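You operate a simulated robot arm through the tools that you are given. There is no shell and no other tool. Be economical: measure what you need, move in short steps, check, and stop when the job is done.

The job below is to be done with a simulated robot arm. You get a single attempt, and the scene is never put back.

JOB
Take the green rubber foot on the top of the wooden table and put it away on the top of the bench with green legs. Put the steel slug with yellow dot on the top of the long grey counter away on the top of the shelf marked out. Take the tin labelled "reference" from the top of the white table and put it on the top of the long grey counter. Put the black rubber foot on the thin flat weight with teal ring. Take the cartridge with blue tab and leave it on the clear plate marked cover. Fetch the squat steel weight and set it on the small pan with green rim. Open the drawer under the left table. Do these in any order.

It is judged by the outcome, as a careful person would: the job done as asked, and still so three seconds after it is handed in. It fails if anything else is knocked over, pushed out of place, dropped, spilled or broken. A push-on lid holds only when it is set on centred and level and pressed home; a screw cap is set on level and turned clockwise until tight.

ROBOT AND FRAMES
A 7-joint arm with a two-finger parallel gripper on a trunk, on a base that drives. Base frame: it is fixed to the floor where the robot stands at the start and does not move with it; the origin is under the middle of the robot, x ahead of it, y to its left, z up. Units: mm, degrees, N and s.
With the tool pointing down near the work surface it reaches from about 100 to 640 mm from the robot's upright axis, wherever it stands. Its first joint turns from -166.0 to 166.0 degrees. Places, roughly: black rubber foot (3x3x4 cm) [4000, -2100, 800]; cartridge with blue tab [5750, -2250, 500]; clear plate marked cover [1500, -2000, 1000]; drawer under the left table [3800, -4100, 600]; green rubber foot (3x3x4 cm) [500, 100, 900]; round tin marked reference, round tin with orange  [3750, -2000, 750]; small pan with green rim (6x6x3 cm) [5900, -2300, 900]; squat steel weight [5750, -1750, 1000]; steel slug with yellow dot (2x2x2 cm) [-400, -900, 900]; thin flat weight with teal ring [4000, -2250, 750]; top of the bench with green legs [2900, 100, 800]; top of the long grey counter [-600, -1700, 900]; top of the shelf marked out [-500, -1000, 500]. Payload 1.57 kg.
The TCP is the grasp point between the finger pads, 30 mm short of the fingertips. In the tool frame z runs along the fingers and y along their closing line. The gripper opens to 80 mm. The fingers are 17 mm wide and 12 mm thick; the gripper's body (40 by 82 mm) begins 80 mm behind the TCP.
Orientation is that of the tool frame in the base frame, as a unit quaternion [w, x, y, z]. With the fingers straight down and closing along the base's y, the tool's x points along the base's -x, its y along +y and its z along -z.

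CONTROLS
- The arm moves only by the tool nudge_tool. Its argument "targets" is a list of rows, each a list of 3 entries, a list of its own where there are three numbers: the shift along the tool's x, y, z in mm, then the turn, a rotation vector about the tool's x, y, z in degrees, then the finger opening in mm, from 0 to 80. In form: [[[dx, dy, dz], [wx, wy, wz], jaw], ...]. A call has 1 to 12 rows; each row is the pose to reach, as a shift and turn from the pose commanded when the call began, along the tool's axes at that moment. Rows are played at 5 a second. More than 50 mm and 8.6 degrees between two rows, or a gripper value outside its range, and nothing of the call is played. Where a pose cannot be reached the arm comes as near as it can. A force on the tool above 40 N (or 10 N above the force at the start of the call, whichever is more), or a blocked arm, ends the call early, and 0.2 s more pass. Each finger travels about 72 mm/s and halts on what it meets, pressing with about 28 N; the grip force reading is that of the motor and also rises with nothing between the fingers. The clock runs only during rows and for 0.2 s after the last one: add rows that repeat a pose to give the fingers time. It gives the time, the measured TCP pose, the force on the tool (base axes), the opening and the grip force at its end, in the units of the frame above (readings bear some noise), with the torque about the TCP (base axes, N m) and any sound that the robot's microphone picked up.
- Cameras (640 x 400 px; columns grow to the right, rows downward): "scene" is now at [-30.7, 130.4, 1356.8]; the picture's right is [-0.13, -0.99, 0.00], its down [-0.90, 0.12, -0.42] and it looks along [0.42, -0.05, -0.91] (base axes); focal length 214 px, centre (320, 200). "wrist" rides on the gripper at [72, -7, -122] in the tool frame; the picture's right is [0.09, 1.00, 0.00], its down [-0.84, 0.08, -0.54] and it looks along [-0.54, 0.05, 0.84] (tool axes); focal length 238 px, centre (320, 200). There is no depth. A picture from a camera that has moved, and an enlarged one, comes with that camera's place and axes in the base frame and with its lens.
- grab_frame(camera): a new picture of that camera. The clock stands still meanwhile.
- lift_body(by): slides the trunk up (or, below 0, down) by that many mm; the arm and the scene camera ride with it, the base frame stays. It gives what a move gives, with no picture.
- steer(legs): drives the robot by 1 to 6 legs, each [ahead, left, turn to the left] in mm, mm and degrees, along the robot's own axes; the way and the turn of a leg run together, so that a leg with both is an arc; at most 1500 mm and 180 degrees a leg. The arm and the cameras ride along, it lands a little off, and it stops where it bumps. It gives what a move gives.
- turn_head(pan, tilt): turns the head with the scene camera to pan (to the left, within 86 degrees either way) and tilt (down, from -29 to 69), counted from straight ahead of the robot. It gives what a move gives.
- close_up(camera, box): a new picture of the part [left, top, right, bottom] of that camera's present view, enlarged. The clock stands still meanwhile.
- sign_off(): hands the job in; it is judged then, once.

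Work in short steps. Places have to be worked out from the pictures, the camera data and where the tool is seen: move nearer, look again, correct. Check each grasp and each placing, and mend what went wrong. You have 196 turns and 182 pictures in all, those below and enlarged ones among them. Open the gripper and draw the arm clear of the work before you hand the job in, unless the task says otherwise; then end with one line.

The tools are called by a JSON object that holds its "api" and its "payload". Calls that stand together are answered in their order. nudge_tool: Moves the arm, as the interface text tells. Its arguments: {"type":"object","properties":{"targets":{"type":"array","items":{"type":"array"}}},"required":["targets"]} The other tools are called the same way: lift_body (by) slides the trunk up or down; steer (legs) drives the base; turn_head (pan, tilt) turns the head that bears the scene camera; grab_frame (camera) takes a picture; close_up (camera, box) takes an enlarged picture of a part of a camera's view; sign_off () hands the job in.

At the start:

```text
clock: 0.0
tool_pos: [-90.2, -324.8, 1135.8]
tool_rot: [0.001, 0.0, 1.0, -0.001]
contact_force: [-0.3, 0.6, 0.0]
ft_torque: [0.01, 0.01, -0.01]
grip_width: 80.2
gripper_force: 0.1
trunk travel left (down, up): [-50.0, 65.0]
robot x, y, heading: [1.4, 0.2, 0.2]
head pan, tilt: [-85.9, 68.8]
```

scene: 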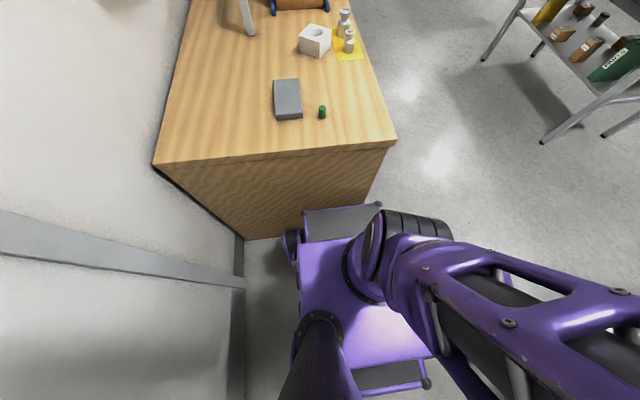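
wrist: 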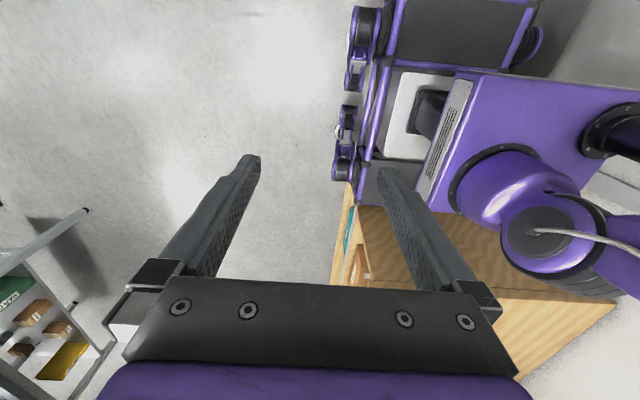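

I'll begin by looking level ahead and checking how the head's angles relate to the picture.

{"api": "turn_head", "payload": {"pan": 0, "tilt": 45}}

{"api": "grab_frame", "payload": {"camera": "scene"}}

{"api": "turn_head", "payload": {"pan": -80, "tilt": 20}}

{"api": "grab_frame", "payload": {"camera": "scene"}}

```text
clock: 1.6
tool_pos: [-90.3, -326.2, 1135.7]
tool_rot: [0.001, -0.001, 1.0, -0.001]
contact_force: [-0.9, -0.7, 0.4]
ft_torque: [0.01, 0.04, -0.01]
grip_width: 80.1
gripper_force: 0.0
trunk travel left (down, up): [-50.0, 65.0]
robot x, y, heading: [-0.8, 1.6, 0.1]
head pan, tilt: [0.0, 45.0]
```

```text
179 pictures are left
camera scene: at [-9.6, 138.2, 1381.8], right [0.0, -1.0, 0.0], down [-0.71, 0.0, -0.71], along [0.71, 0.0, -0.71], focal length 214 px, centre (320, 200)
```

scene: 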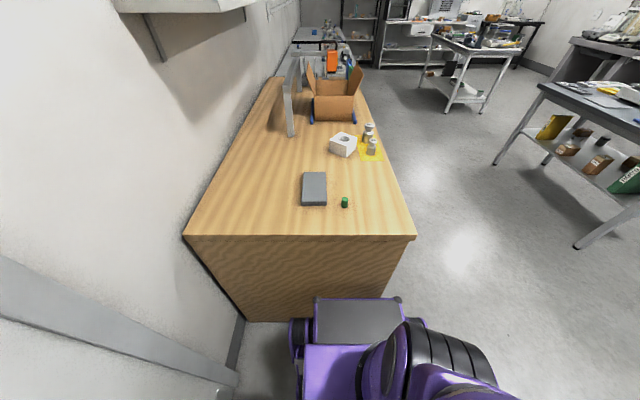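

```text
clock: 3.1
tool_pos: [-91.0, -323.8, 1136.3]
tool_rot: [0.006, 0.0, 1.0, -0.003]
contact_force: [0.5, -0.4, -0.4]
ft_torque: [0.0, 0.02, -0.01]
grip_width: 80.3
gripper_force: 0.1
trunk travel left (down, up): [-50.0, 65.0]
robot x, y, heading: [2.9, -1.1, -0.1]
head pan, tilt: [-80.0, 20.0]
```

```text
178 pictures are left
camera scene: at [-1.2, 113.2, 1421.0], right [-0.27, -0.96, 0.0], down [-0.32, 0.09, -0.94], along [0.91, -0.25, -0.34], focal length 214 px, centre (320, 200)
```

scene: 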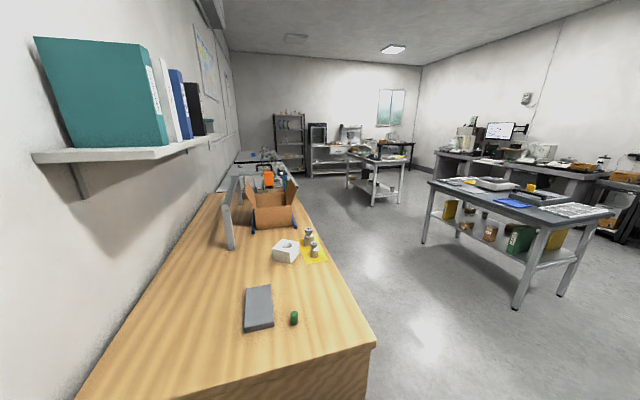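

The pan reads -80 but the camera only looks about 15° right. I'll test whether it is still moving or limited.

{"api": "turn_head", "payload": {"pan": -80, "tilt": 20}}

{"api": "grab_frame", "payload": {"camera": "scene"}}

```text
clock: 3.7
tool_pos: [-90.5, -325.2, 1136.8]
tool_rot: [0.006, 0.0, 1.0, -0.002]
contact_force: [-0.2, 0.0, 0.7]
ft_torque: [-0.02, -0.04, 0.02]
grip_width: 80.3
gripper_force: 0.0
trunk travel left (down, up): [-50.0, 65.0]
robot x, y, heading: [-3.1, -3.5, -0.2]
head pan, tilt: [-80.0, 20.0]
```

```text
177 pictures are left
camera scene: at [-1.2, 112.9, 1421.0], right [-0.27, -0.96, 0.0], down [-0.32, 0.09, -0.94], along [0.91, -0.26, -0.34], focal length 214 px, centre (320, 200)
```

scene: 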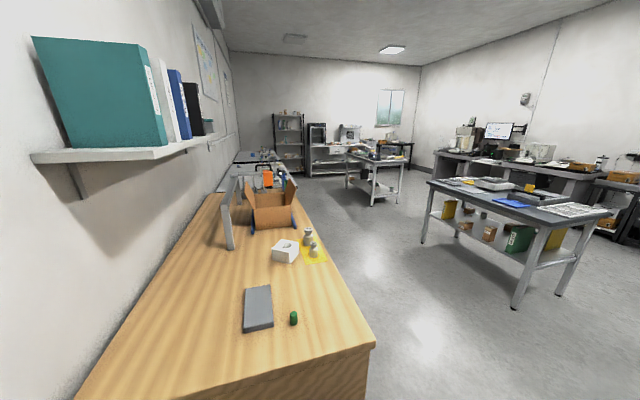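

The head moves only partly in pan, but its reported pose is usable; I judge the green foot at about (463, 60, 900). I swing the arm in front above the table in two stages.

{"api": "nudge_tool", "payload": {"targets": [[[-45, 10, 0], [0, 0, 0], 60], [[-90, 20, 0], [0, 0, 0], 60], [[-135, 30, 0], [0, 0, 0], 60], [[-180, 40, 0], [0, 0, 0], 60], [[-225, 50, 0], [0, 0, 0], 60], [[-270, 60, 0], [0, 0, 0], 60], [[-310, 70, 0], [0, 0, 0], 60], [[-340, 100, 0], [0, 0, 0], 60], [[-365, 140, 0], [0, 0, 0], 60], [[-390, 180, 0], [0, 0, 0], 60], [[-415, 220, 0], [0, 0, 0], 60], [[-440, 260, 0], [0, 0, 0], 60]]}}

{"api": "nudge_tool", "payload": {"targets": [[[-20, 40, 0], [0, 0, 0], 60], [[-35, 80, 15], [0, 0, 0], 60], [[-50, 105, 40], [0, 0, 0], 60], [[-50, 105, 40], [0, 0, 0], 60]]}}

{"api": "grab_frame", "payload": {"camera": "wrist"}}

```text
clock: 6.3
tool_pos: [349.1, -63.6, 1136.6]
tool_rot: [0.002, 0.0, 1.0, -0.001]
contact_force: [-0.8, -0.7, -0.2]
ft_torque: [0.05, 0.02, -0.01]
grip_width: 60.0
gripper_force: 0.0
trunk travel left (down, up): [-50.0, 65.0]
robot x, y, heading: [1.3, -1.3, -0.1]
head pan, tilt: [-80.0, 20.0]
```

```text
clock: 7.3
tool_pos: [400.2, 40.9, 1094.4]
tool_rot: [0.001, 0.0, 1.0, -0.001]
contact_force: [0.2, -0.1, 0.4]
ft_torque: [-0.01, 0.0, 0.02]
grip_width: 60.0
gripper_force: 0.1
trunk travel left (down, up): [-50.0, 65.0]
robot x, y, heading: [-2.7, -0.6, 0.1]
head pan, tilt: [-80.0, 20.0]
```

```text
176 pictures are left
camera wrist: at [329.3, 34.2, 1217.2], right [-0.09, 1.0, 0.0], down [0.84, 0.08, 0.54], along [0.54, 0.05, -0.84], focal length 238 px, centre (320, 200)
```

wrist: 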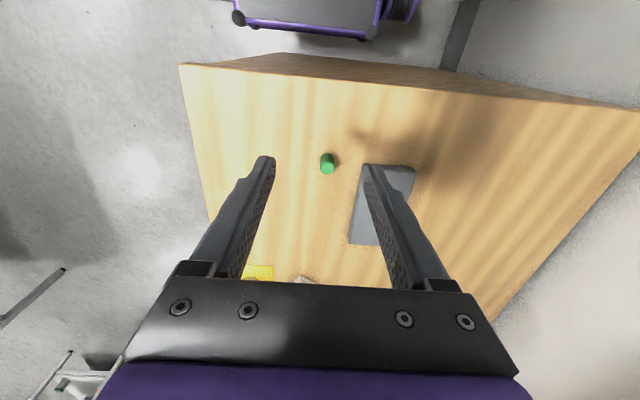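

The foot sits at about (464, 59), centred at z≈900. I move over it and come down in steps to TCP z≈930.

{"api": "nudge_tool", "payload": {"targets": [[[-32, 9, 20], [0, 0, 0], 60], [[-64, 18, 50], [0, 0, 0], 60], [[-64, 18, 95], [0, 0, 0], 60], [[-64, 18, 125], [0, 0, 0], 60], [[-64, 18, 125], [0, 0, 0], 60]]}}

{"api": "grab_frame", "payload": {"camera": "wrist"}}

```text
clock: 8.5
tool_pos: [464.6, 56.7, 970.6]
tool_rot: [0.001, 0.0, 1.0, -0.001]
contact_force: [0.1, 0.5, 0.0]
ft_torque: [0.03, -0.03, 0.01]
grip_width: 59.9
gripper_force: 0.0
trunk travel left (down, up): [-50.0, 65.0]
robot x, y, heading: [2.2, 1.6, 0.1]
head pan, tilt: [-80.0, 20.0]
```

```text
175 pictures are left
camera wrist: at [392.9, 49.8, 1093.0], right [-0.09, 1.0, 0.0], down [0.84, 0.08, 0.54], along [0.54, 0.05, -0.84], focal length 238 px, centre (320, 200)
```

wrist: 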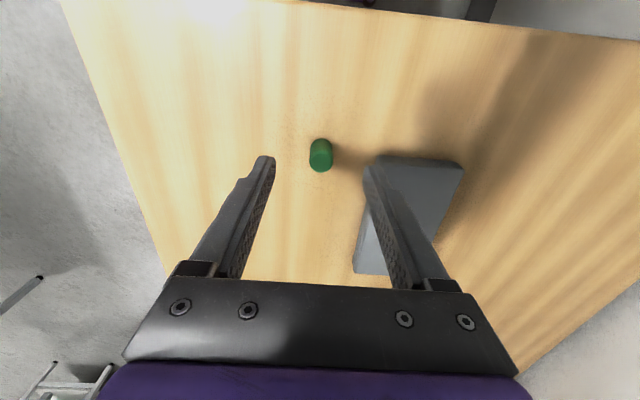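

The two views put the foot at about (474, 57), centre z≈887, and roughly 20 mm wide. I correct by 10 mm in x and come down to 915, checking the force.

{"api": "nudge_tool", "payload": {"targets": [[[-10, 0, 20], [0, 0, 0], 50], [[-10, 0, 40], [0, 0, 0], 50], [[-10, 0, 56], [0, 0, 0], 50], [[-10, 0, 56], [0, 0, 0], 50]]}}

{"api": "grab_frame", "payload": {"camera": "wrist"}}

```text
clock: 9.5
tool_pos: [474.6, 58.5, 915.2]
tool_rot: [0.001, 0.0, 1.0, -0.001]
contact_force: [-0.6, 0.5, -0.2]
ft_torque: [0.0, 0.0, 0.01]
grip_width: 50.3
gripper_force: 0.0
trunk travel left (down, up): [-50.0, 65.0]
robot x, y, heading: [-1.0, 1.7, -0.0]
head pan, tilt: [-80.0, 20.0]
```

```text
174 pictures are left
camera wrist: at [402.9, 50.2, 1037.6], right [-0.09, 1.0, 0.0], down [0.84, 0.08, 0.54], along [0.54, 0.05, -0.84], focal length 238 px, centre (320, 200)
```

wrist: 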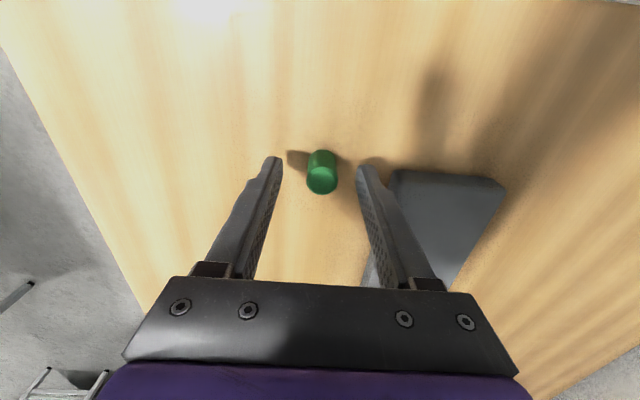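

The foot is centred between the tips, its top at about 905 and the table at about 865. I lower 12 mm, close and lift a little.

{"api": "nudge_tool", "payload": {"targets": [[[0, 0, 12], [0, 0, 0], 50], [[0, 0, 12], [0, 0, 0], 10], [[0, 0, 12], [0, 0, 0], 10], [[0, 0, 12], [0, 0, 0], 10], [[0, 0, -30], [0, 0, 0], 10], [[0, 0, -75], [0, 0, 0], 10], [[0, 0, -115], [0, 0, 0], 10]]}}

{"api": "grab_frame", "payload": {"camera": "wrist"}}

```text
clock: 11.1
tool_pos: [473.4, 59.2, 1030.4]
tool_rot: [0.0, 0.0, 1.0, -0.001]
contact_force: [0.6, 0.4, -0.3]
ft_torque: [0.01, 0.01, 0.01]
grip_width: 18.5
gripper_force: 28.4
trunk travel left (down, up): [-50.0, 65.0]
robot x, y, heading: [-0.3, -2.2, 0.3]
head pan, tilt: [-80.0, 20.0]
```

```text
173 pictures are left
camera wrist: at [402.5, 51.2, 1153.0], right [-0.09, 1.0, 0.0], down [0.84, 0.08, 0.54], along [0.54, 0.05, -0.84], focal length 238 px, centre (320, 200)
```

wrist: 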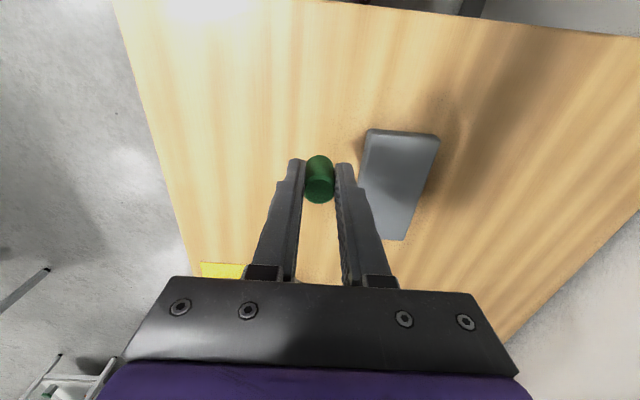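

The foot is held (18.5 mm). I raise and retract the arm to a tucked pose, then retry looking right to see the aisle and the counter behind.

{"api": "nudge_tool", "payload": {"targets": [[[30, -20, -40], [0, 0, 0], 10], [[60, -40, -75], [0, 0, 0], 10], [[95, -60, -100], [0, 0, 0], 10], [[130, -80, -110], [0, 0, 0], 10], [[165, -100, -110], [0, 0, 0], 10], [[190, -120, -110], [0, 0, 0], 10]]}}

{"api": "turn_head", "payload": {"pan": -86, "tilt": 30}}

{"api": "grab_frame", "payload": {"camera": "scene"}}

```text
refused: row 1 steps farther than a row can; nothing moved
```

```text
clock: 11.8
tool_pos: [474.5, 59.5, 1029.8]
tool_rot: [0.001, 0.0, 1.0, 0.0]
contact_force: [0.0, 0.0, 0.2]
ft_torque: [-0.02, -0.02, 0.03]
grip_width: 18.7
gripper_force: 27.9
trunk travel left (down, up): [-50.0, 65.0]
robot x, y, heading: [3.2, -2.0, 0.2]
head pan, tilt: [-85.9, 30.0]
```

```text
172 pictures are left
camera scene: at [-84.5, 48.0, 1404.5], right [-1.0, -0.07, 0.0], down [-0.04, 0.5, -0.87], along [0.06, -0.86, -0.5], focal length 214 px, centre (320, 200)
```

scene: 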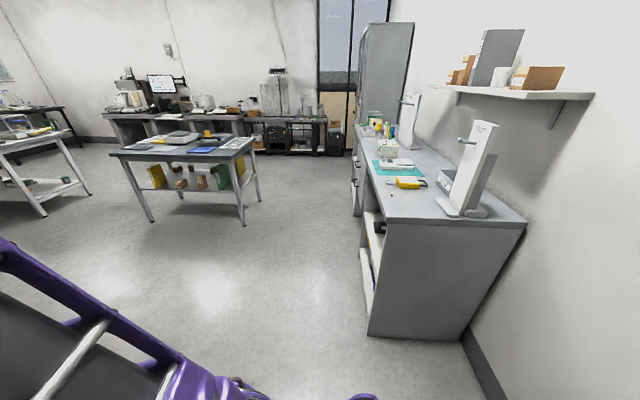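

With the arm out of the way the head turns fully: the grey counter begins at about (-340, -690) and the aisle is free. I retract the arm in smaller steps.

{"api": "nudge_tool", "payload": {"targets": [[[20, -15, -35], [0, 0, 0], 10], [[50, -35, -65], [0, 0, 0], 10], [[85, -55, -90], [0, 0, 0], 10], [[120, -75, -110], [0, 0, 0], 10], [[155, -95, -110], [0, 0, 0], 10], [[185, -120, -110], [0, 0, 0], 10]]}}

{"api": "steer", "payload": {"legs": [[0, -480, 0], [1400, 0, 0]]}}

{"api": "turn_head", "payload": {"pan": 10, "tilt": 25}}

{"api": "grab_frame", "payload": {"camera": "scene"}}

```text
clock: 13.2
tool_pos: [290.2, -63.6, 1128.9]
tool_rot: [-0.018, 0.002, 1.0, 0.003]
contact_force: [0.5, 0.1, -0.5]
ft_torque: [-0.01, 0.01, -0.01]
grip_width: 18.6
gripper_force: 28.4
trunk travel left (down, up): [-50.0, 65.0]
robot x, y, heading: [0.1, 2.1, 0.1]
head pan, tilt: [-85.9, 30.0]
```

```text
clock: 17.7
tool_pos: [291.2, -498.1, 1133.2]
tool_rot: [-0.01, 0.003, 1.0, 0.0]
contact_force: [0.5, -0.1, 0.6]
ft_torque: [0.01, 0.01, -0.04]
grip_width: 18.3
gripper_force: 28.2
trunk travel left (down, up): [-50.0, 65.0]
robot x, y, heading: [3.2, -435.4, -0.0]
head pan, tilt: [-85.9, 30.0]
stopped in leg 1: the robot was blocked; the commanded pose is now the measured one
```

```text
clock: 19.4
tool_pos: [293.4, -497.9, 1130.2]
tool_rot: [-0.014, 0.004, 1.0, 0.001]
contact_force: [0.1, 0.4, 0.2]
ft_torque: [0.01, -0.03, 0.0]
grip_width: 18.2
gripper_force: 28.0
trunk travel left (down, up): [-50.0, 65.0]
robot x, y, heading: [2.9, -431.8, -0.0]
head pan, tilt: [10.0, 25.0]
```

```text
171 pictures are left
camera scene: at [-59.5, -383.2, 1415.7], right [-0.95, -0.31, 0.0], down [-0.12, 0.37, -0.92], along [0.29, -0.87, -0.39], focal length 214 px, centre (320, 200)
```

scene: 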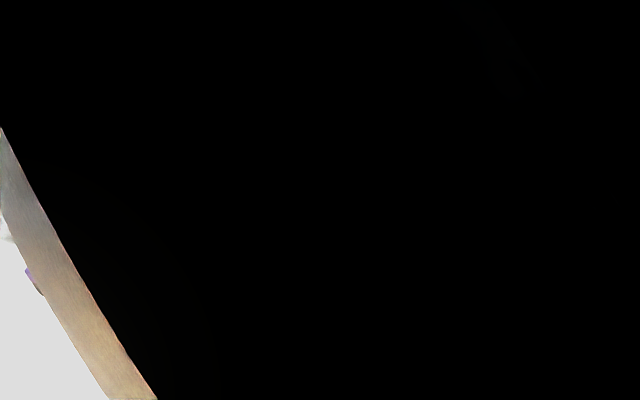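

The base was blocked at y≈-435 (rear corner against the counter end) and the head is pinned by the arm. I move the arm out forward again, away from the head, and ease the base left 10 mm and ahead.

{"api": "nudge_tool", "payload": {"targets": [[[-45, 0, 0], [0, 0, 0], 10], [[-90, 10, 0], [0, 0, 0], 10], [[-130, 30, 15], [0, 0, 0], 10], [[-160, 60, 30], [0, 0, 0], 10], [[-175, 90, 50], [0, 0, 0], 10], [[-175, 90, 50], [0, 0, 0], 10]]}}

{"api": "turn_head", "payload": {"pan": -80, "tilt": 50}}

{"api": "grab_frame", "payload": {"camera": "scene"}}

```text
clock: 20.8
tool_pos: [466.4, -407.0, 1080.8]
tool_rot: [-0.009, 0.003, 1.0, 0.001]
contact_force: [-0.4, 1.3, -1.0]
ft_torque: [0.0, 0.02, -0.01]
grip_width: 19.3
gripper_force: 28.1
trunk travel left (down, up): [-50.0, 65.0]
robot x, y, heading: [5.9, -433.1, -0.2]
head pan, tilt: [10.0, 25.0]
```

```text
clock: 22.4
tool_pos: [466.7, -407.4, 1080.5]
tool_rot: [-0.009, 0.002, 1.0, 0.002]
contact_force: [-0.4, 0.0, -0.3]
ft_torque: [0.0, 0.01, 0.02]
grip_width: 19.4
gripper_force: 27.8
trunk travel left (down, up): [-50.0, 65.0]
robot x, y, heading: [3.9, -433.3, -0.2]
head pan, tilt: [-80.0, 50.0]
```

```text
170 pictures are left
camera scene: at [-75.3, -371.1, 1374.9], right [-0.99, -0.17, 0.0], down [-0.13, 0.75, -0.64], along [0.11, -0.63, -0.77], focal length 214 px, centre (320, 200)
```

scene: 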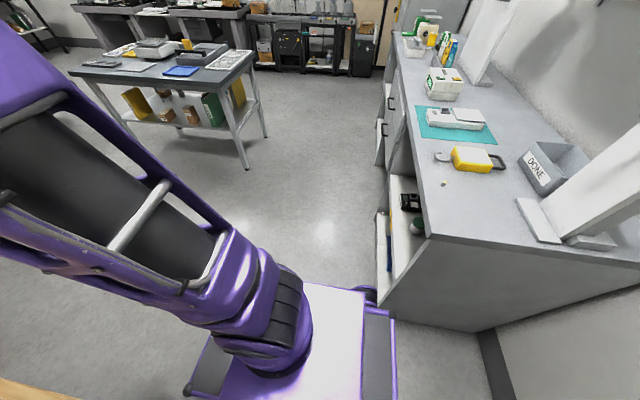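

I see the base's rear corner touching the counter end; the aisle ahead is clear. I drive forward clear of it, then right, then along the aisle.

{"api": "steer", "payload": {"legs": [[180, 0, 0], [0, -280, 0], [1300, 0, 0]]}}

{"api": "turn_head", "payload": {"pan": 20, "tilt": 25}}

{"api": "grab_frame", "payload": {"camera": "scene"}}

```text
clock: 33.0
tool_pos: [1951.2, -694.3, 1079.6]
tool_rot: [-0.01, 0.004, 1.0, 0.0]
contact_force: [-0.8, -0.3, 0.7]
ft_torque: [-0.03, 0.02, -0.01]
grip_width: 19.4
gripper_force: 27.7
trunk travel left (down, up): [-50.0, 65.0]
robot x, y, heading: [1487.3, -719.0, -0.2]
head pan, tilt: [-80.0, 50.0]
```

```text
clock: 34.8
tool_pos: [1948.6, -694.3, 1079.9]
tool_rot: [-0.01, 0.004, 1.0, 0.0]
contact_force: [0.0, -1.0, -0.4]
ft_torque: [-0.05, 0.0, 0.0]
grip_width: 19.3
gripper_force: 28.3
trunk travel left (down, up): [-50.0, 65.0]
robot x, y, heading: [1486.5, -720.4, -0.2]
head pan, tilt: [20.0, 25.0]
```

```text
169 pictures are left
camera scene: at [1481.8, -551.3, 1412.4], right [0.34, -0.94, 0.0], down [-0.4, -0.14, -0.91], along [0.85, 0.31, -0.42], focal length 214 px, centre (320, 200)
```

scene: 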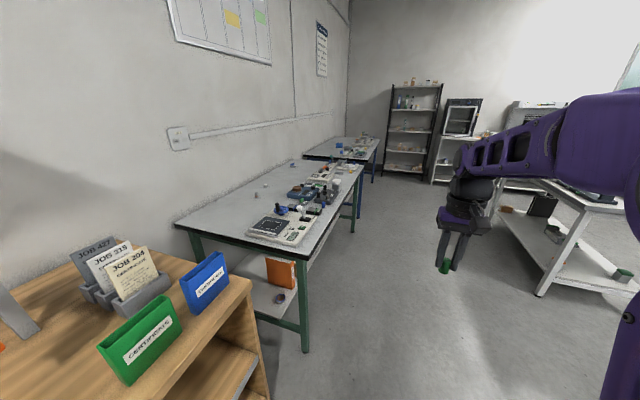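

The bench (green legs) starts at about x=2180, front edge y≈-200, top roughly z 730, with a clear strip at its near end. I drive alongside it and look down.

{"api": "steer", "payload": {"legs": [[640, 170, 0]]}}

{"api": "turn_head", "payload": {"pan": 70, "tilt": 45}}

{"api": "grab_frame", "payload": {"camera": "scene"}}

```text
clock: 38.4
tool_pos: [2584.2, -523.5, 1079.8]
tool_rot: [-0.01, 0.001, 1.0, 0.001]
contact_force: [0.3, 0.0, 0.0]
ft_torque: [-0.04, 0.0, -0.01]
grip_width: 19.3
gripper_force: 28.4
trunk travel left (down, up): [-50.0, 65.0]
robot x, y, heading: [2118.6, -549.9, 0.1]
head pan, tilt: [20.0, 25.0]
```

```text
clock: 39.6
tool_pos: [2585.2, -521.3, 1080.0]
tool_rot: [-0.01, 0.0, 1.0, 0.001]
contact_force: [0.1, -0.1, -0.1]
ft_torque: [0.01, 0.02, -0.01]
grip_width: 19.5
gripper_force: 28.0
trunk travel left (down, up): [-50.0, 65.0]
robot x, y, heading: [2121.2, -551.3, 0.2]
head pan, tilt: [70.0, 45.0]
```

```text
168 pictures are left
camera scene: at [2057.9, -336.1, 1381.9], right [0.94, -0.34, 0.0], down [-0.24, -0.66, -0.71], along [0.24, 0.66, -0.71], focal length 214 px, centre (320, 200)
```

scene: 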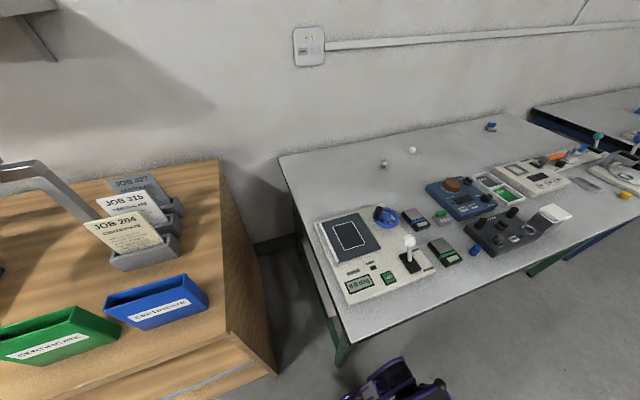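

The front strip by the board is narrow, while further along (x≈3100) the bench front is clear. I drive on 780 mm and look again.

{"api": "steer", "payload": {"legs": [[780, 0, 0]]}}

{"api": "turn_head", "payload": {"pan": 60, "tilt": 50}}

{"api": "grab_frame", "payload": {"camera": "scene"}}

```text
clock: 43.8
tool_pos: [3361.6, -519.7, 1081.2]
tool_rot: [-0.01, -0.001, 1.0, 0.001]
contact_force: [0.0, -0.4, -0.8]
ft_torque: [0.01, 0.0, -0.02]
grip_width: 19.7
gripper_force: 27.8
trunk travel left (down, up): [-50.0, 65.0]
robot x, y, heading: [2895.0, -549.3, 0.3]
head pan, tilt: [70.0, 45.0]
```

```text
clock: 44.5
tool_pos: [3359.4, -518.1, 1079.9]
tool_rot: [-0.01, -0.001, 1.0, 0.001]
contact_force: [-0.1, 0.5, -0.4]
ft_torque: [0.01, -0.02, 0.02]
grip_width: 19.4
gripper_force: 27.6
trunk travel left (down, up): [-50.0, 65.0]
robot x, y, heading: [2895.3, -548.8, 0.4]
head pan, tilt: [60.0, 50.0]
```

```text
167 pictures are left
camera scene: at [2843.1, -343.6, 1374.9], right [0.87, -0.5, 0.0], down [-0.38, -0.67, -0.64], along [0.32, 0.56, -0.77], focal length 214 px, centre (320, 200)
```

scene: 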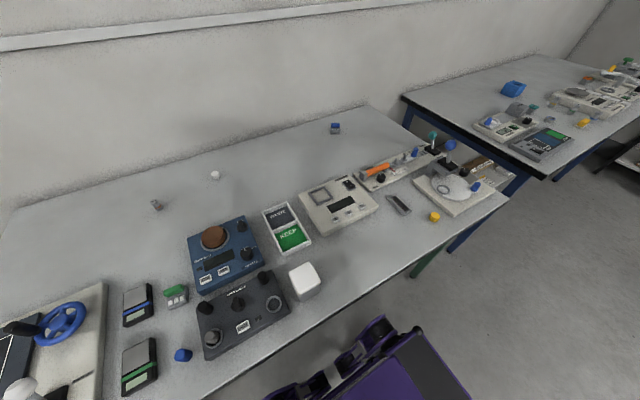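

The clear spot near pixel (355, 255) works out at about (3093, -140). I move over it at height and then descend partway.

{"api": "nudge_tool", "payload": {"targets": [[[27, 37, 0], [0, 0, 0], 10], [[54, 74, 0], [0, 0, 0], 10], [[81, 111, 0], [0, 0, 0], 10], [[108, 148, 0], [0, 0, 0], 10], [[135, 185, 0], [0, 0, 0], 10], [[162, 222, 0], [0, 0, 0], 10], [[189, 259, 0], [0, 0, 0], 10], [[216, 296, 10], [0, 0, 0], 10], [[243, 333, 20], [0, 0, 0], 10], [[266, 368, 40], [0, 0, 0], 10], [[266, 368, 85], [0, 0, 0], 10], [[266, 368, 130], [0, 0, 0], 10]]}}

{"api": "grab_frame", "payload": {"camera": "wrist"}}

{"api": "grab_frame", "payload": {"camera": "scene"}}

```text
clock: 47.1
tool_pos: [3091.8, -152.2, 957.4]
tool_rot: [-0.007, -0.001, 1.0, 0.002]
contact_force: [-0.2, -0.3, -0.2]
ft_torque: [-0.02, 0.02, -0.01]
grip_width: 19.4
gripper_force: 28.5
trunk travel left (down, up): [-50.0, 65.0]
robot x, y, heading: [2896.6, -547.7, 0.4]
head pan, tilt: [60.0, 50.0]
```

```text
166 pictures are left
camera wrist: at [3022.5, -158.5, 1080.5], right [-0.1, 1.0, 0.01], down [0.85, 0.08, 0.53], along [0.53, 0.05, -0.85], focal length 238 px, centre (320, 200)
```

wrist: 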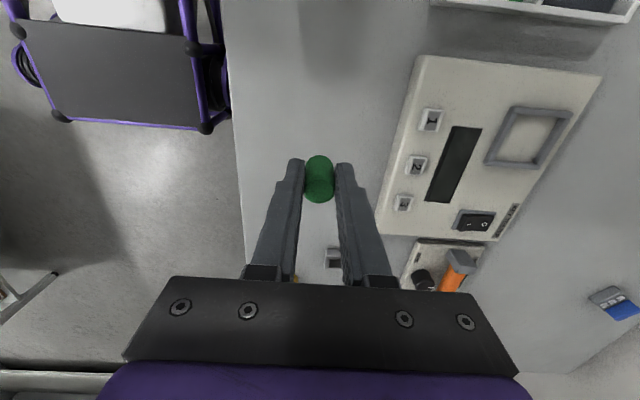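

```text
165 pictures are left
camera scene: at [2831.3, -336.7, 1377.4], right [0.94, -0.34, 0.0], down [-0.25, -0.7, -0.67], along [0.22, 0.63, -0.75], focal length 214 px, centre (320, 200)
```

scene: 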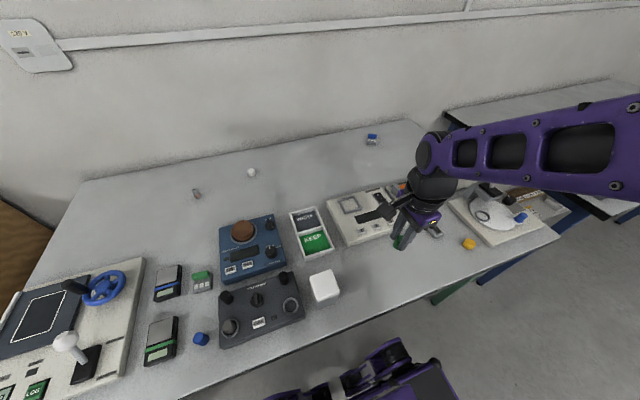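

The spot beneath is free all round. I descend to about z 790 first and read the force.

{"api": "nudge_tool", "payload": {"targets": [[[0, 0, 45], [0, 0, 0], 10], [[0, 0, 90], [0, 0, 0], 10], [[0, 0, 130], [0, 0, 0], 10], [[0, 0, 160], [0, 0, 0], 10], [[0, 0, 165], [0, 0, 0], 10]]}}

{"api": "grab_frame", "payload": {"camera": "wrist"}}

```text
clock: 47.9
tool_pos: [3090.6, -150.2, 838.4]
tool_rot: [-0.007, -0.002, 1.0, 0.002]
contact_force: [-1.4, -5.0, 16.3]
ft_torque: [-0.19, -0.05, -0.05]
grip_width: 19.4
gripper_force: 27.5
trunk travel left (down, up): [-50.0, 65.0]
robot x, y, heading: [2895.4, -551.5, 0.2]
head pan, tilt: [60.0, 50.0]
stopped in row 4: the force on the tool passed its limit at 80 N (the readings are from after the stop); the commanded pose is now the measured one
```

```text
164 pictures are left
camera wrist: at [3019.7, -157.5, 960.8], right [-0.1, 1.0, 0.01], down [0.84, 0.08, 0.53], along [0.53, 0.06, -0.85], focal length 238 px, centre (320, 200)
```

wrist: 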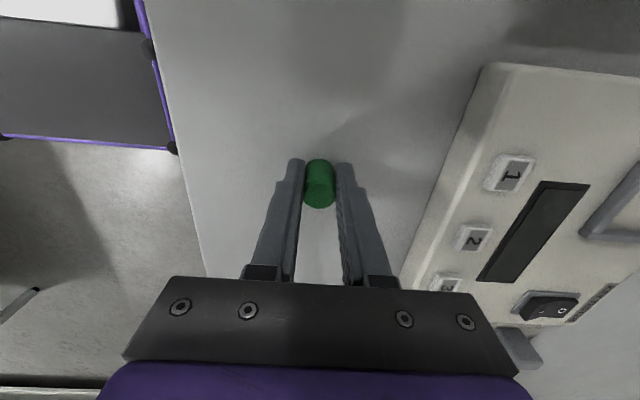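

The foot is standing on the bench top (contact at TCP 838, so the top is about z 800). I open and back straight up.

{"api": "nudge_tool", "payload": {"targets": [[[0, 0, 0], [0, 0, 0], 30], [[0, 0, 0], [0, 0, 0], 45], [[0, 0, 0], [0, 0, 0], 45], [[0, 0, -30], [0, 0, 0], 45], [[0, 0, -75], [0, 0, 0], 45], [[0, 0, -120], [0, 0, 0], 45]]}}

{"api": "grab_frame", "payload": {"camera": "wrist"}}

```text
clock: 49.3
tool_pos: [3091.6, -151.2, 947.9]
tool_rot: [-0.014, 0.001, 1.0, -0.006]
contact_force: [-0.1, -0.1, -0.1]
ft_torque: [0.02, 0.0, 0.02]
grip_width: 45.2
gripper_force: 0.1
trunk travel left (down, up): [-50.0, 65.0]
robot x, y, heading: [2898.4, -548.6, 0.2]
head pan, tilt: [60.0, 50.0]
```

```text
163 pictures are left
camera wrist: at [3023.6, -157.5, 1072.2], right [-0.09, 1.0, -0.01], down [0.85, 0.08, 0.52], along [0.52, 0.04, -0.86], focal length 238 px, centre (320, 200)
```

wrist: 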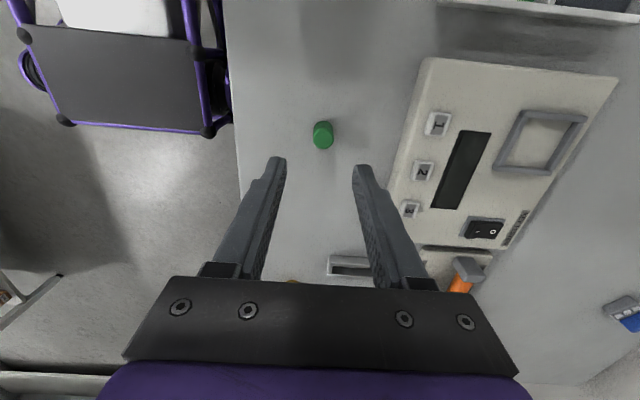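

The green foot stands on the bench. I bring the arm back up and forward of the robot, then look to the right for the white table.

{"api": "nudge_tool", "payload": {"targets": [[[0, 0, -45], [0, 0, 0], 60], [[0, 0, -90], [0, 0, 0], 60], [[-27, -37, -110], [0, 0, 0], 60], [[-54, -74, -130], [0, 0, 0], 60], [[-81, -111, -130], [0, 0, 0], 60], [[-108, -148, -130], [0, 0, 0], 60], [[-135, -185, -130], [0, 0, 0], 60], [[-162, -222, -130], [0, 0, 0], 60], [[-189, -259, -130], [0, 0, 0], 60], [[-216, -296, -130], [0, 0, 0], 60], [[-243, -333, -130], [0, 0, 0], 60], [[-266, -368, -130], [0, 0, 0], 60]]}}

{"api": "turn_head", "payload": {"pan": -50, "tilt": 20}}

{"api": "grab_frame", "payload": {"camera": "scene"}}

```text
clock: 51.9
tool_pos: [3360.7, -515.4, 1082.2]
tool_rot: [-0.006, -0.003, 1.0, 0.003]
contact_force: [-0.6, 0.8, -0.7]
ft_torque: [-0.01, 0.0, 0.01]
grip_width: 59.9
gripper_force: 0.1
trunk travel left (down, up): [-50.0, 65.0]
robot x, y, heading: [2898.5, -549.3, 0.2]
head pan, tilt: [60.0, 50.0]
```

```text
clock: 53.8
tool_pos: [3362.7, -515.3, 1080.2]
tool_rot: [-0.008, -0.001, 1.0, 0.003]
contact_force: [-0.2, 0.0, 0.0]
ft_torque: [-0.02, 0.01, -0.01]
grip_width: 60.3
gripper_force: 0.1
trunk travel left (down, up): [-50.0, 65.0]
robot x, y, heading: [2899.2, -551.2, 0.2]
head pan, tilt: [-50.0, 20.0]
```

```text
162 pictures are left
camera scene: at [2865.2, -481.5, 1420.5], right [-0.76, -0.65, 0.0], down [-0.22, 0.26, -0.94], along [0.61, -0.72, -0.34], focal length 214 px, centre (320, 200)
```

scene: 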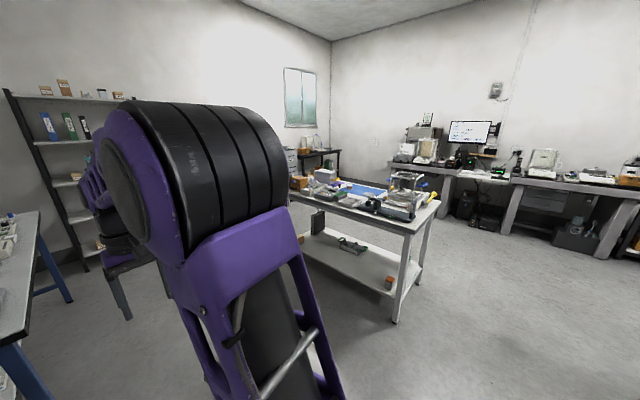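

The white table's near corner is around (3200, -1750). I drive diagonally to about (3800, -1200) and look down to the right at it.

{"api": "steer", "payload": {"legs": [[900, -630, 0]]}}

{"api": "turn_head", "payload": {"pan": -80, "tilt": 35}}

{"api": "grab_frame", "payload": {"camera": "scene"}}

```text
clock: 60.4
tool_pos: [4260.5, -1140.1, 1080.3]
tool_rot: [-0.008, -0.005, 1.0, 0.003]
contact_force: [-0.3, -0.3, 0.0]
ft_torque: [0.0, 0.01, 0.0]
grip_width: 59.9
gripper_force: 0.0
trunk travel left (down, up): [-50.0, 65.0]
robot x, y, heading: [3799.4, -1179.3, 0.5]
head pan, tilt: [-50.0, 20.0]
```

```text
clock: 61.3
tool_pos: [4260.9, -1141.7, 1081.1]
tool_rot: [-0.008, -0.005, 1.0, 0.002]
contact_force: [0.1, 0.1, 0.3]
ft_torque: [-0.02, -0.01, 0.01]
grip_width: 60.0
gripper_force: 0.0
trunk travel left (down, up): [-50.0, 65.0]
robot x, y, heading: [3795.2, -1174.6, 1.0]
head pan, tilt: [-80.0, 35.0]
```

```text
161 pictures are left
camera scene: at [3720.4, -1126.5, 1396.7], right [-0.98, -0.19, 0.0], down [-0.11, 0.56, -0.82], along [0.15, -0.81, -0.57], focal length 214 px, centre (320, 200)
```

scene: 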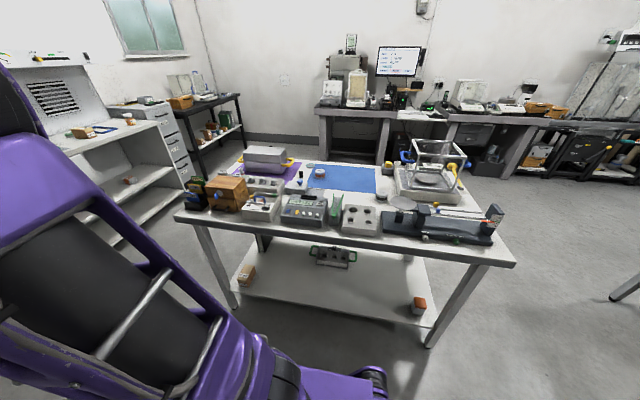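

The table spans x 3100–4530, y -1770 to -2400. I enlarge the middle part to identify the foot, the thin weight and the tin.

{"api": "close_up", "payload": {"camera": "scene", "box": [220, 130, 420, 255]}}

{"api": "close_up", "payload": {"camera": "scene", "box": [360, 130, 520, 230]}}

```text
3.20 times, centred on (320, 192) of scene
camera zoom: at [3720.4, -1126.5, 1396.7], right [-0.98, -0.19, 0.0], down [-0.11, 0.56, -0.82], along [0.15, -0.81, -0.57], focal length 686 px, centre (320, 224)
```

zoom: 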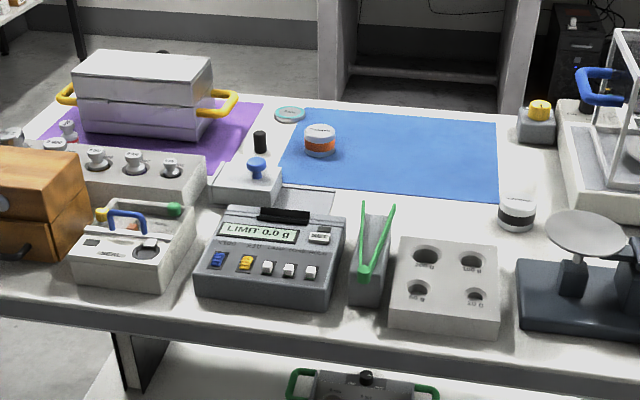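

```text
4.00 times, centred on (440, 180) of scene
camera zoom: at [3720.4, -1126.5, 1396.7], right [-0.98, -0.19, 0.0], down [-0.11, 0.56, -0.82], along [0.15, -0.81, -0.57], focal length 858 px, centre (-160, 280)
```

zoom: 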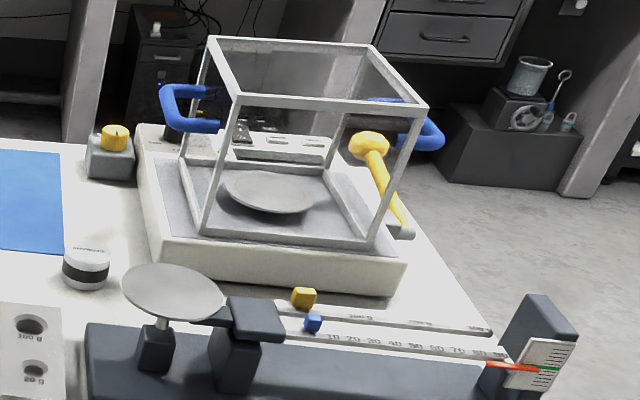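

The orange tin, black foot and teal-ring weight lie toward the back of the table, so I'll approach from its far (-y) side, going round the open end at x≈2500. I drive there and look before entering.

{"api": "steer", "payload": {"legs": [[-1300, 0, 0], [0, -1430, 0]]}}

{"api": "turn_head", "payload": {"pan": 0, "tilt": 25}}

{"api": "grab_frame", "payload": {"camera": "scene"}}

```text
clock: 81.4
tool_pos: [2976.7, -2603.2, 1080.7]
tool_rot: [-0.008, 0.001, 1.0, 0.003]
contact_force: [0.4, -0.4, -1.2]
ft_torque: [0.0, 0.01, -0.04]
grip_width: 59.9
gripper_force: 0.1
trunk travel left (down, up): [-50.0, 65.0]
robot x, y, heading: [2508.0, -2632.3, -0.1]
head pan, tilt: [-80.0, 35.0]
```

```text
clock: 82.9
tool_pos: [2975.9, -2603.9, 1081.0]
tool_rot: [-0.009, 0.001, 1.0, 0.002]
contact_force: [-0.5, 0.2, 0.2]
ft_torque: [0.01, -0.02, 0.0]
grip_width: 59.9
gripper_force: 0.0
trunk travel left (down, up): [-50.0, 65.0]
robot x, y, heading: [2512.7, -2631.1, -0.0]
head pan, tilt: [0.0, 25.0]
```

```text
158 pictures are left
camera scene: at [2512.7, -2495.3, 1412.4], right [0.0, -1.0, 0.0], down [-0.42, 0.0, -0.91], along [0.91, 0.0, -0.42], focal length 214 px, centre (320, 200)
```

scene: 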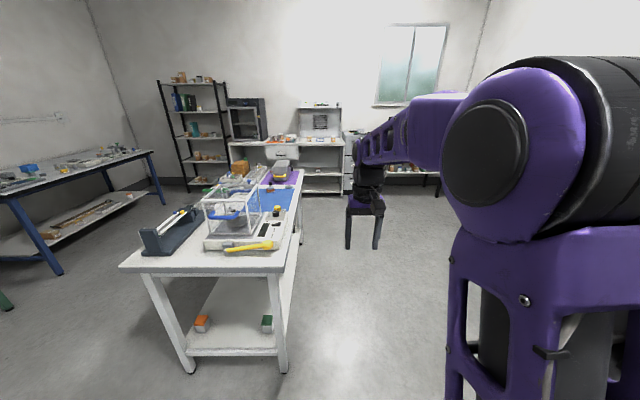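

The lane behind the table is free; its back edge is about y=-2330 and top z≈800. I drive 1350 ahead and look left at the table.

{"api": "steer", "payload": {"legs": [[1350, -15, 0]]}}

{"api": "turn_head", "payload": {"pan": 60, "tilt": 50}}

{"api": "grab_frame", "payload": {"camera": "scene"}}

```text
clock: 89.7
tool_pos: [4329.4, -2613.8, 1081.3]
tool_rot: [-0.008, -0.002, 1.0, 0.003]
contact_force: [0.1, -0.2, 0.1]
ft_torque: [0.01, -0.01, -0.02]
grip_width: 60.0
gripper_force: 0.1
trunk travel left (down, up): [-50.0, 65.0]
robot x, y, heading: [3861.1, -2647.3, 0.2]
head pan, tilt: [0.0, 25.0]
```

```text
clock: 91.0
tool_pos: [4329.4, -2612.7, 1081.1]
tool_rot: [-0.008, -0.001, 1.0, 0.002]
contact_force: [-0.2, -0.2, 0.0]
ft_torque: [0.01, 0.01, 0.02]
grip_width: 60.0
gripper_force: 0.1
trunk travel left (down, up): [-50.0, 65.0]
robot x, y, heading: [3865.3, -2643.7, -0.1]
head pan, tilt: [60.0, 50.0]
```

```text
157 pictures are left
camera scene: at [3810.9, -2441.7, 1375.0], right [0.87, -0.5, 0.0], down [-0.38, -0.66, -0.64], along [0.32, 0.56, -0.77], focal length 214 px, centre (320, 200)
```

scene: 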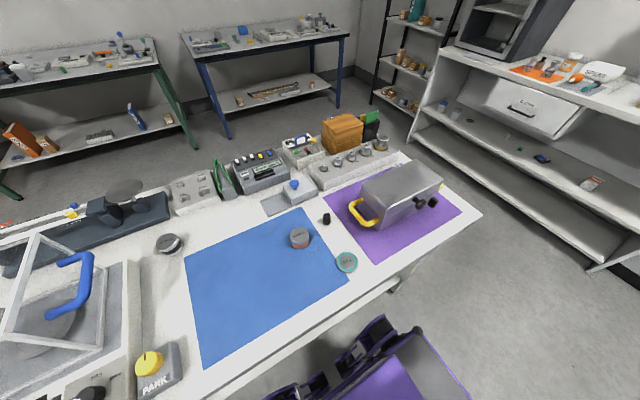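

Foot, weight and tins are all visible; triangulating, the foot is near (4010, -2128), the weight near (3990, -2271), top z≈830. I zoom on the tins to read labels.

{"api": "close_up", "payload": {"camera": "scene", "box": [260, 190, 380, 290]}}

{"api": "close_up", "payload": {"camera": "scene", "box": [135, 210, 205, 270]}}

```text
4.00 times, centred on (320, 240) of scene
camera zoom: at [3810.9, -2441.7, 1375.0], right [0.87, -0.5, 0.0], down [-0.38, -0.66, -0.64], along [0.32, 0.56, -0.77], focal length 858 px, centre (320, 40)
```

zoom: 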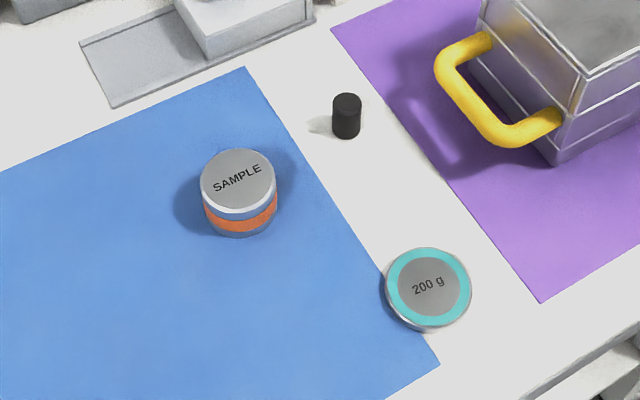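

```text
6.67 times, centred on (170, 240) of scene
camera zoom: at [3810.9, -2441.7, 1375.0], right [0.87, -0.5, 0.0], down [-0.38, -0.66, -0.64], along [0.32, 0.56, -0.77], focal length 1430 px, centre (1320, -67)
```

zoom: 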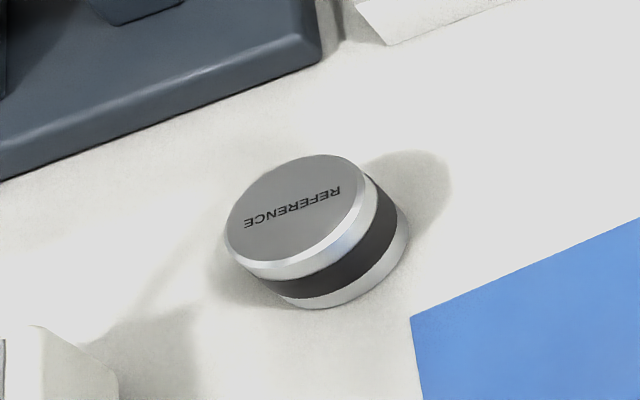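

The REFERENCE tin is the black-banded one; the orange one says SAMPLE. First the black foot: I swing the tool over it at height and look with the wrist camera.

{"api": "nudge_tool", "payload": {"targets": [[[26, 40, 0], [0, 0, 0], 50], [[53, 80, 0], [0, 0, 0], 50], [[80, 120, 0], [0, 0, 0], 50], [[106, 160, 0], [0, 0, 0], 50], [[133, 200, 0], [0, 0, 0], 50], [[160, 240, 0], [0, 0, 0], 50], [[186, 280, 0], [0, 0, 0], 50], [[213, 320, 0], [0, 0, 0], 50], [[240, 360, 0], [0, 0, 0], 50], [[266, 400, 0], [0, 0, 0], 50], [[293, 440, 0], [0, 0, 0], 50], [[319, 480, 0], [0, 0, 0], 50]]}}

{"api": "grab_frame", "payload": {"camera": "wrist"}}

```text
clock: 93.6
tool_pos: [4009.6, -2135.2, 1088.6]
tool_rot: [-0.007, -0.001, 1.0, 0.004]
contact_force: [0.3, 0.4, 1.0]
ft_torque: [0.05, -0.01, 0.0]
grip_width: 49.8
gripper_force: 0.1
trunk travel left (down, up): [-50.0, 65.0]
robot x, y, heading: [3863.6, -2646.1, 0.3]
head pan, tilt: [60.0, 50.0]
```

```text
154 pictures are left
camera wrist: at [3938.9, -2143.6, 1211.3], right [-0.09, 1.0, 0.01], down [0.84, 0.07, 0.53], along [0.53, 0.06, -0.85], focal length 238 px, centre (320, 200)
```

wrist: 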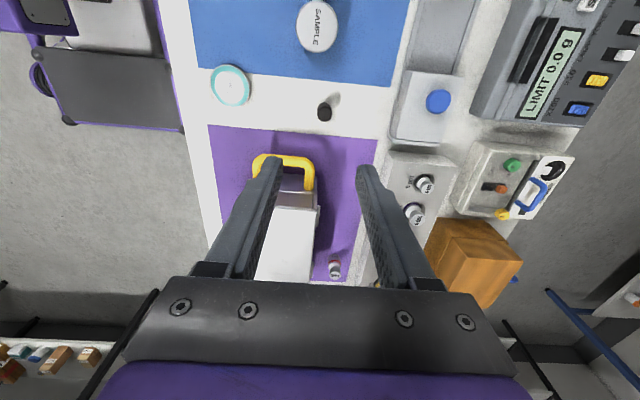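

Combining views, the foot is at about (4019, -2123) with its centre near z 825. I align and descend to z≈875 and check.

{"api": "nudge_tool", "payload": {"targets": [[[-5, 6, 40], [0, 0, 0], 50], [[-10, 12, 80], [0, 0, 0], 50], [[-10, 12, 125], [0, 0, 0], 50], [[-10, 12, 170], [0, 0, 0], 50], [[-10, 12, 210], [0, 0, 0], 50], [[-10, 12, 210], [0, 0, 0], 50]]}}

{"api": "grab_frame", "payload": {"camera": "wrist"}}

```text
clock: 95.0
tool_pos: [4015.6, -2123.6, 876.1]
tool_rot: [-0.007, -0.001, 1.0, 0.003]
contact_force: [0.0, -0.4, 0.3]
ft_torque: [0.0, -0.03, 0.03]
grip_width: 50.2
gripper_force: 0.0
trunk travel left (down, up): [-50.0, 65.0]
robot x, y, heading: [3865.6, -2645.7, 0.2]
head pan, tilt: [60.0, 50.0]
```

```text
153 pictures are left
camera wrist: at [3946.2, -2130.0, 999.5], right [-0.1, 1.0, 0.01], down [0.84, 0.08, 0.53], along [0.53, 0.06, -0.85], focal length 238 px, centre (320, 200)
```

wrist: 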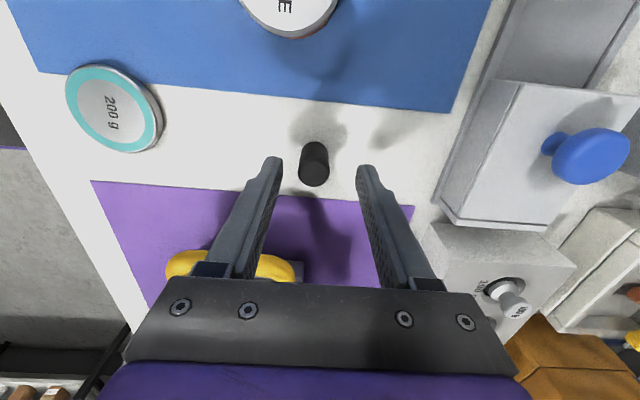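

Foot reads (4024, -2125); I shift 8 mm in x, lower to z≈842, close and lift.

{"api": "nudge_tool", "payload": {"targets": [[[-8, -2, 15], [0, 0, 0], 50], [[-8, -2, 34], [0, 0, 0], 50], [[-8, -2, 34], [0, 0, 0], 10], [[-8, -2, 34], [0, 0, 0], 10], [[-8, -2, 34], [0, 0, 0], 10], [[-8, -2, 14], [0, 0, 0], 10], [[-8, -2, -26], [0, 0, 0], 10], [[-8, -2, -70], [0, 0, 0], 10]]}}

{"api": "grab_frame", "payload": {"camera": "wrist"}}

```text
clock: 95.7
tool_pos: [4022.8, -2124.9, 849.6]
tool_rot: [-0.006, 0.0, 1.0, 0.003]
contact_force: [-1.5, -14.2, 21.7]
ft_torque: [-0.73, -0.13, -0.01]
grip_width: 22.1
gripper_force: 6.4
trunk travel left (down, up): [-50.0, 65.0]
robot x, y, heading: [3862.7, -2645.2, -0.1]
head pan, tilt: [60.0, 50.0]
stopped in row 3: the force on the tool passed its limit at 46 N (the readings are from after the stop); the commanded pose is now the measured one
```

```text
152 pictures are left
camera wrist: at [3953.6, -2133.0, 973.0], right [-0.09, 1.0, 0.01], down [0.84, 0.08, 0.53], along [0.53, 0.06, -0.85], focal length 238 px, centre (320, 200)
```

wrist: 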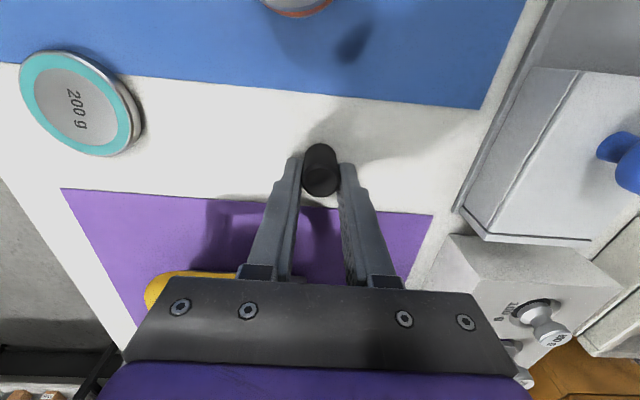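

Tips touched the table at TCP 850 (top ≈ z 819) with the jaws nearly closed. I raise 4 mm, finish the grip, and lift.

{"api": "nudge_tool", "payload": {"targets": [[[0, 0, -5], [0, 0, 0], 24], [[0, 0, -5], [0, 0, 0], 8], [[0, 0, -5], [0, 0, 0], 8], [[0, 0, -5], [0, 0, 0], 8], [[0, 0, -35], [0, 0, 0], 8], [[0, 0, -75], [0, 0, 0], 8], [[0, 0, -75], [0, 0, 0], 8]]}}

{"api": "grab_frame", "payload": {"camera": "wrist"}}

```text
clock: 97.3
tool_pos: [4024.1, -2123.6, 923.0]
tool_rot: [-0.007, -0.002, 1.0, 0.003]
contact_force: [0.4, -0.5, -0.2]
ft_torque: [0.02, -0.01, -0.01]
grip_width: 19.9
gripper_force: 27.6
trunk travel left (down, up): [-50.0, 65.0]
robot x, y, heading: [3862.9, -2647.6, 0.1]
head pan, tilt: [60.0, 50.0]
```

```text
151 pictures are left
camera wrist: at [3954.5, -2131.8, 1045.1], right [-0.1, 1.0, 0.01], down [0.84, 0.08, 0.53], along [0.53, 0.06, -0.85], focal length 238 px, centre (320, 200)
```

wrist: 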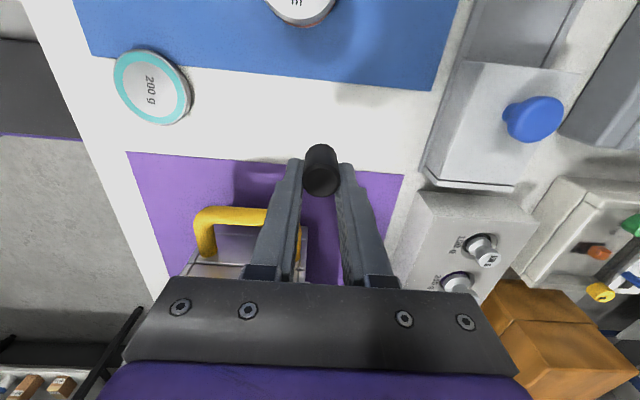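

Black foot is held (bottom ≈36 mm below TCP). The weight's centre works out at (3995, -2269); I move above it and look.

{"api": "nudge_tool", "payload": {"targets": [[[8, -40, 0], [0, 0, 0], 8], [[16, -80, 0], [0, 0, 0], 8], [[24, -120, 0], [0, 0, 0], 8], [[29, -145, 0], [0, 0, 0], 8], [[29, -145, 30], [0, 0, 0], 8], [[29, -145, 30], [0, 0, 0], 8]]}}

{"api": "grab_frame", "payload": {"camera": "wrist"}}

{"api": "close_up", "payload": {"camera": "scene", "box": [280, 190, 400, 290]}}

```text
clock: 98.7
tool_pos: [3993.8, -2270.0, 889.3]
tool_rot: [-0.008, -0.002, 1.0, -0.001]
contact_force: [-0.4, -0.3, -0.1]
ft_torque: [-0.01, 0.0, 0.02]
grip_width: 19.8
gripper_force: 28.6
trunk travel left (down, up): [-50.0, 65.0]
robot x, y, heading: [3864.3, -2642.0, 0.3]
head pan, tilt: [60.0, 50.0]
```

```text
150 pictures are left
camera wrist: at [3924.5, -2276.6, 1012.3], right [-0.1, 1.0, 0.0], down [0.85, 0.08, 0.53], along [0.53, 0.05, -0.85], focal length 238 px, centre (320, 200)
```

wrist: 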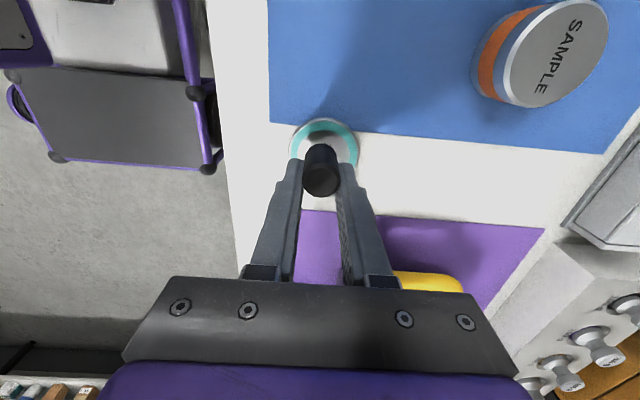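

```text
4.00 times, centred on (340, 240) of scene
camera zoom: at [3844.9, -2457.1, 1398.5], right [0.58, -0.81, 0.0], down [-0.45, -0.32, -0.83], along [0.68, 0.48, -0.56], focal length 858 px, centre (240, 40)
```

zoom: 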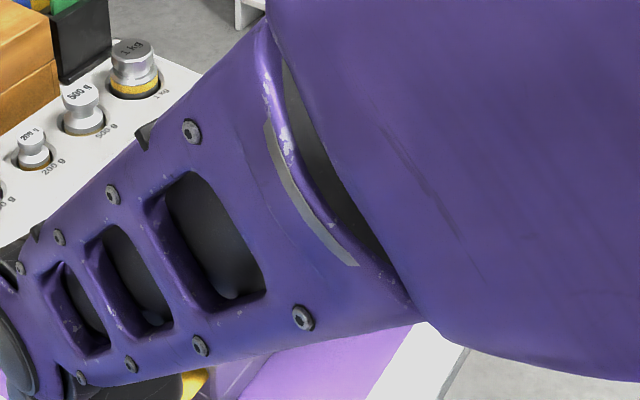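

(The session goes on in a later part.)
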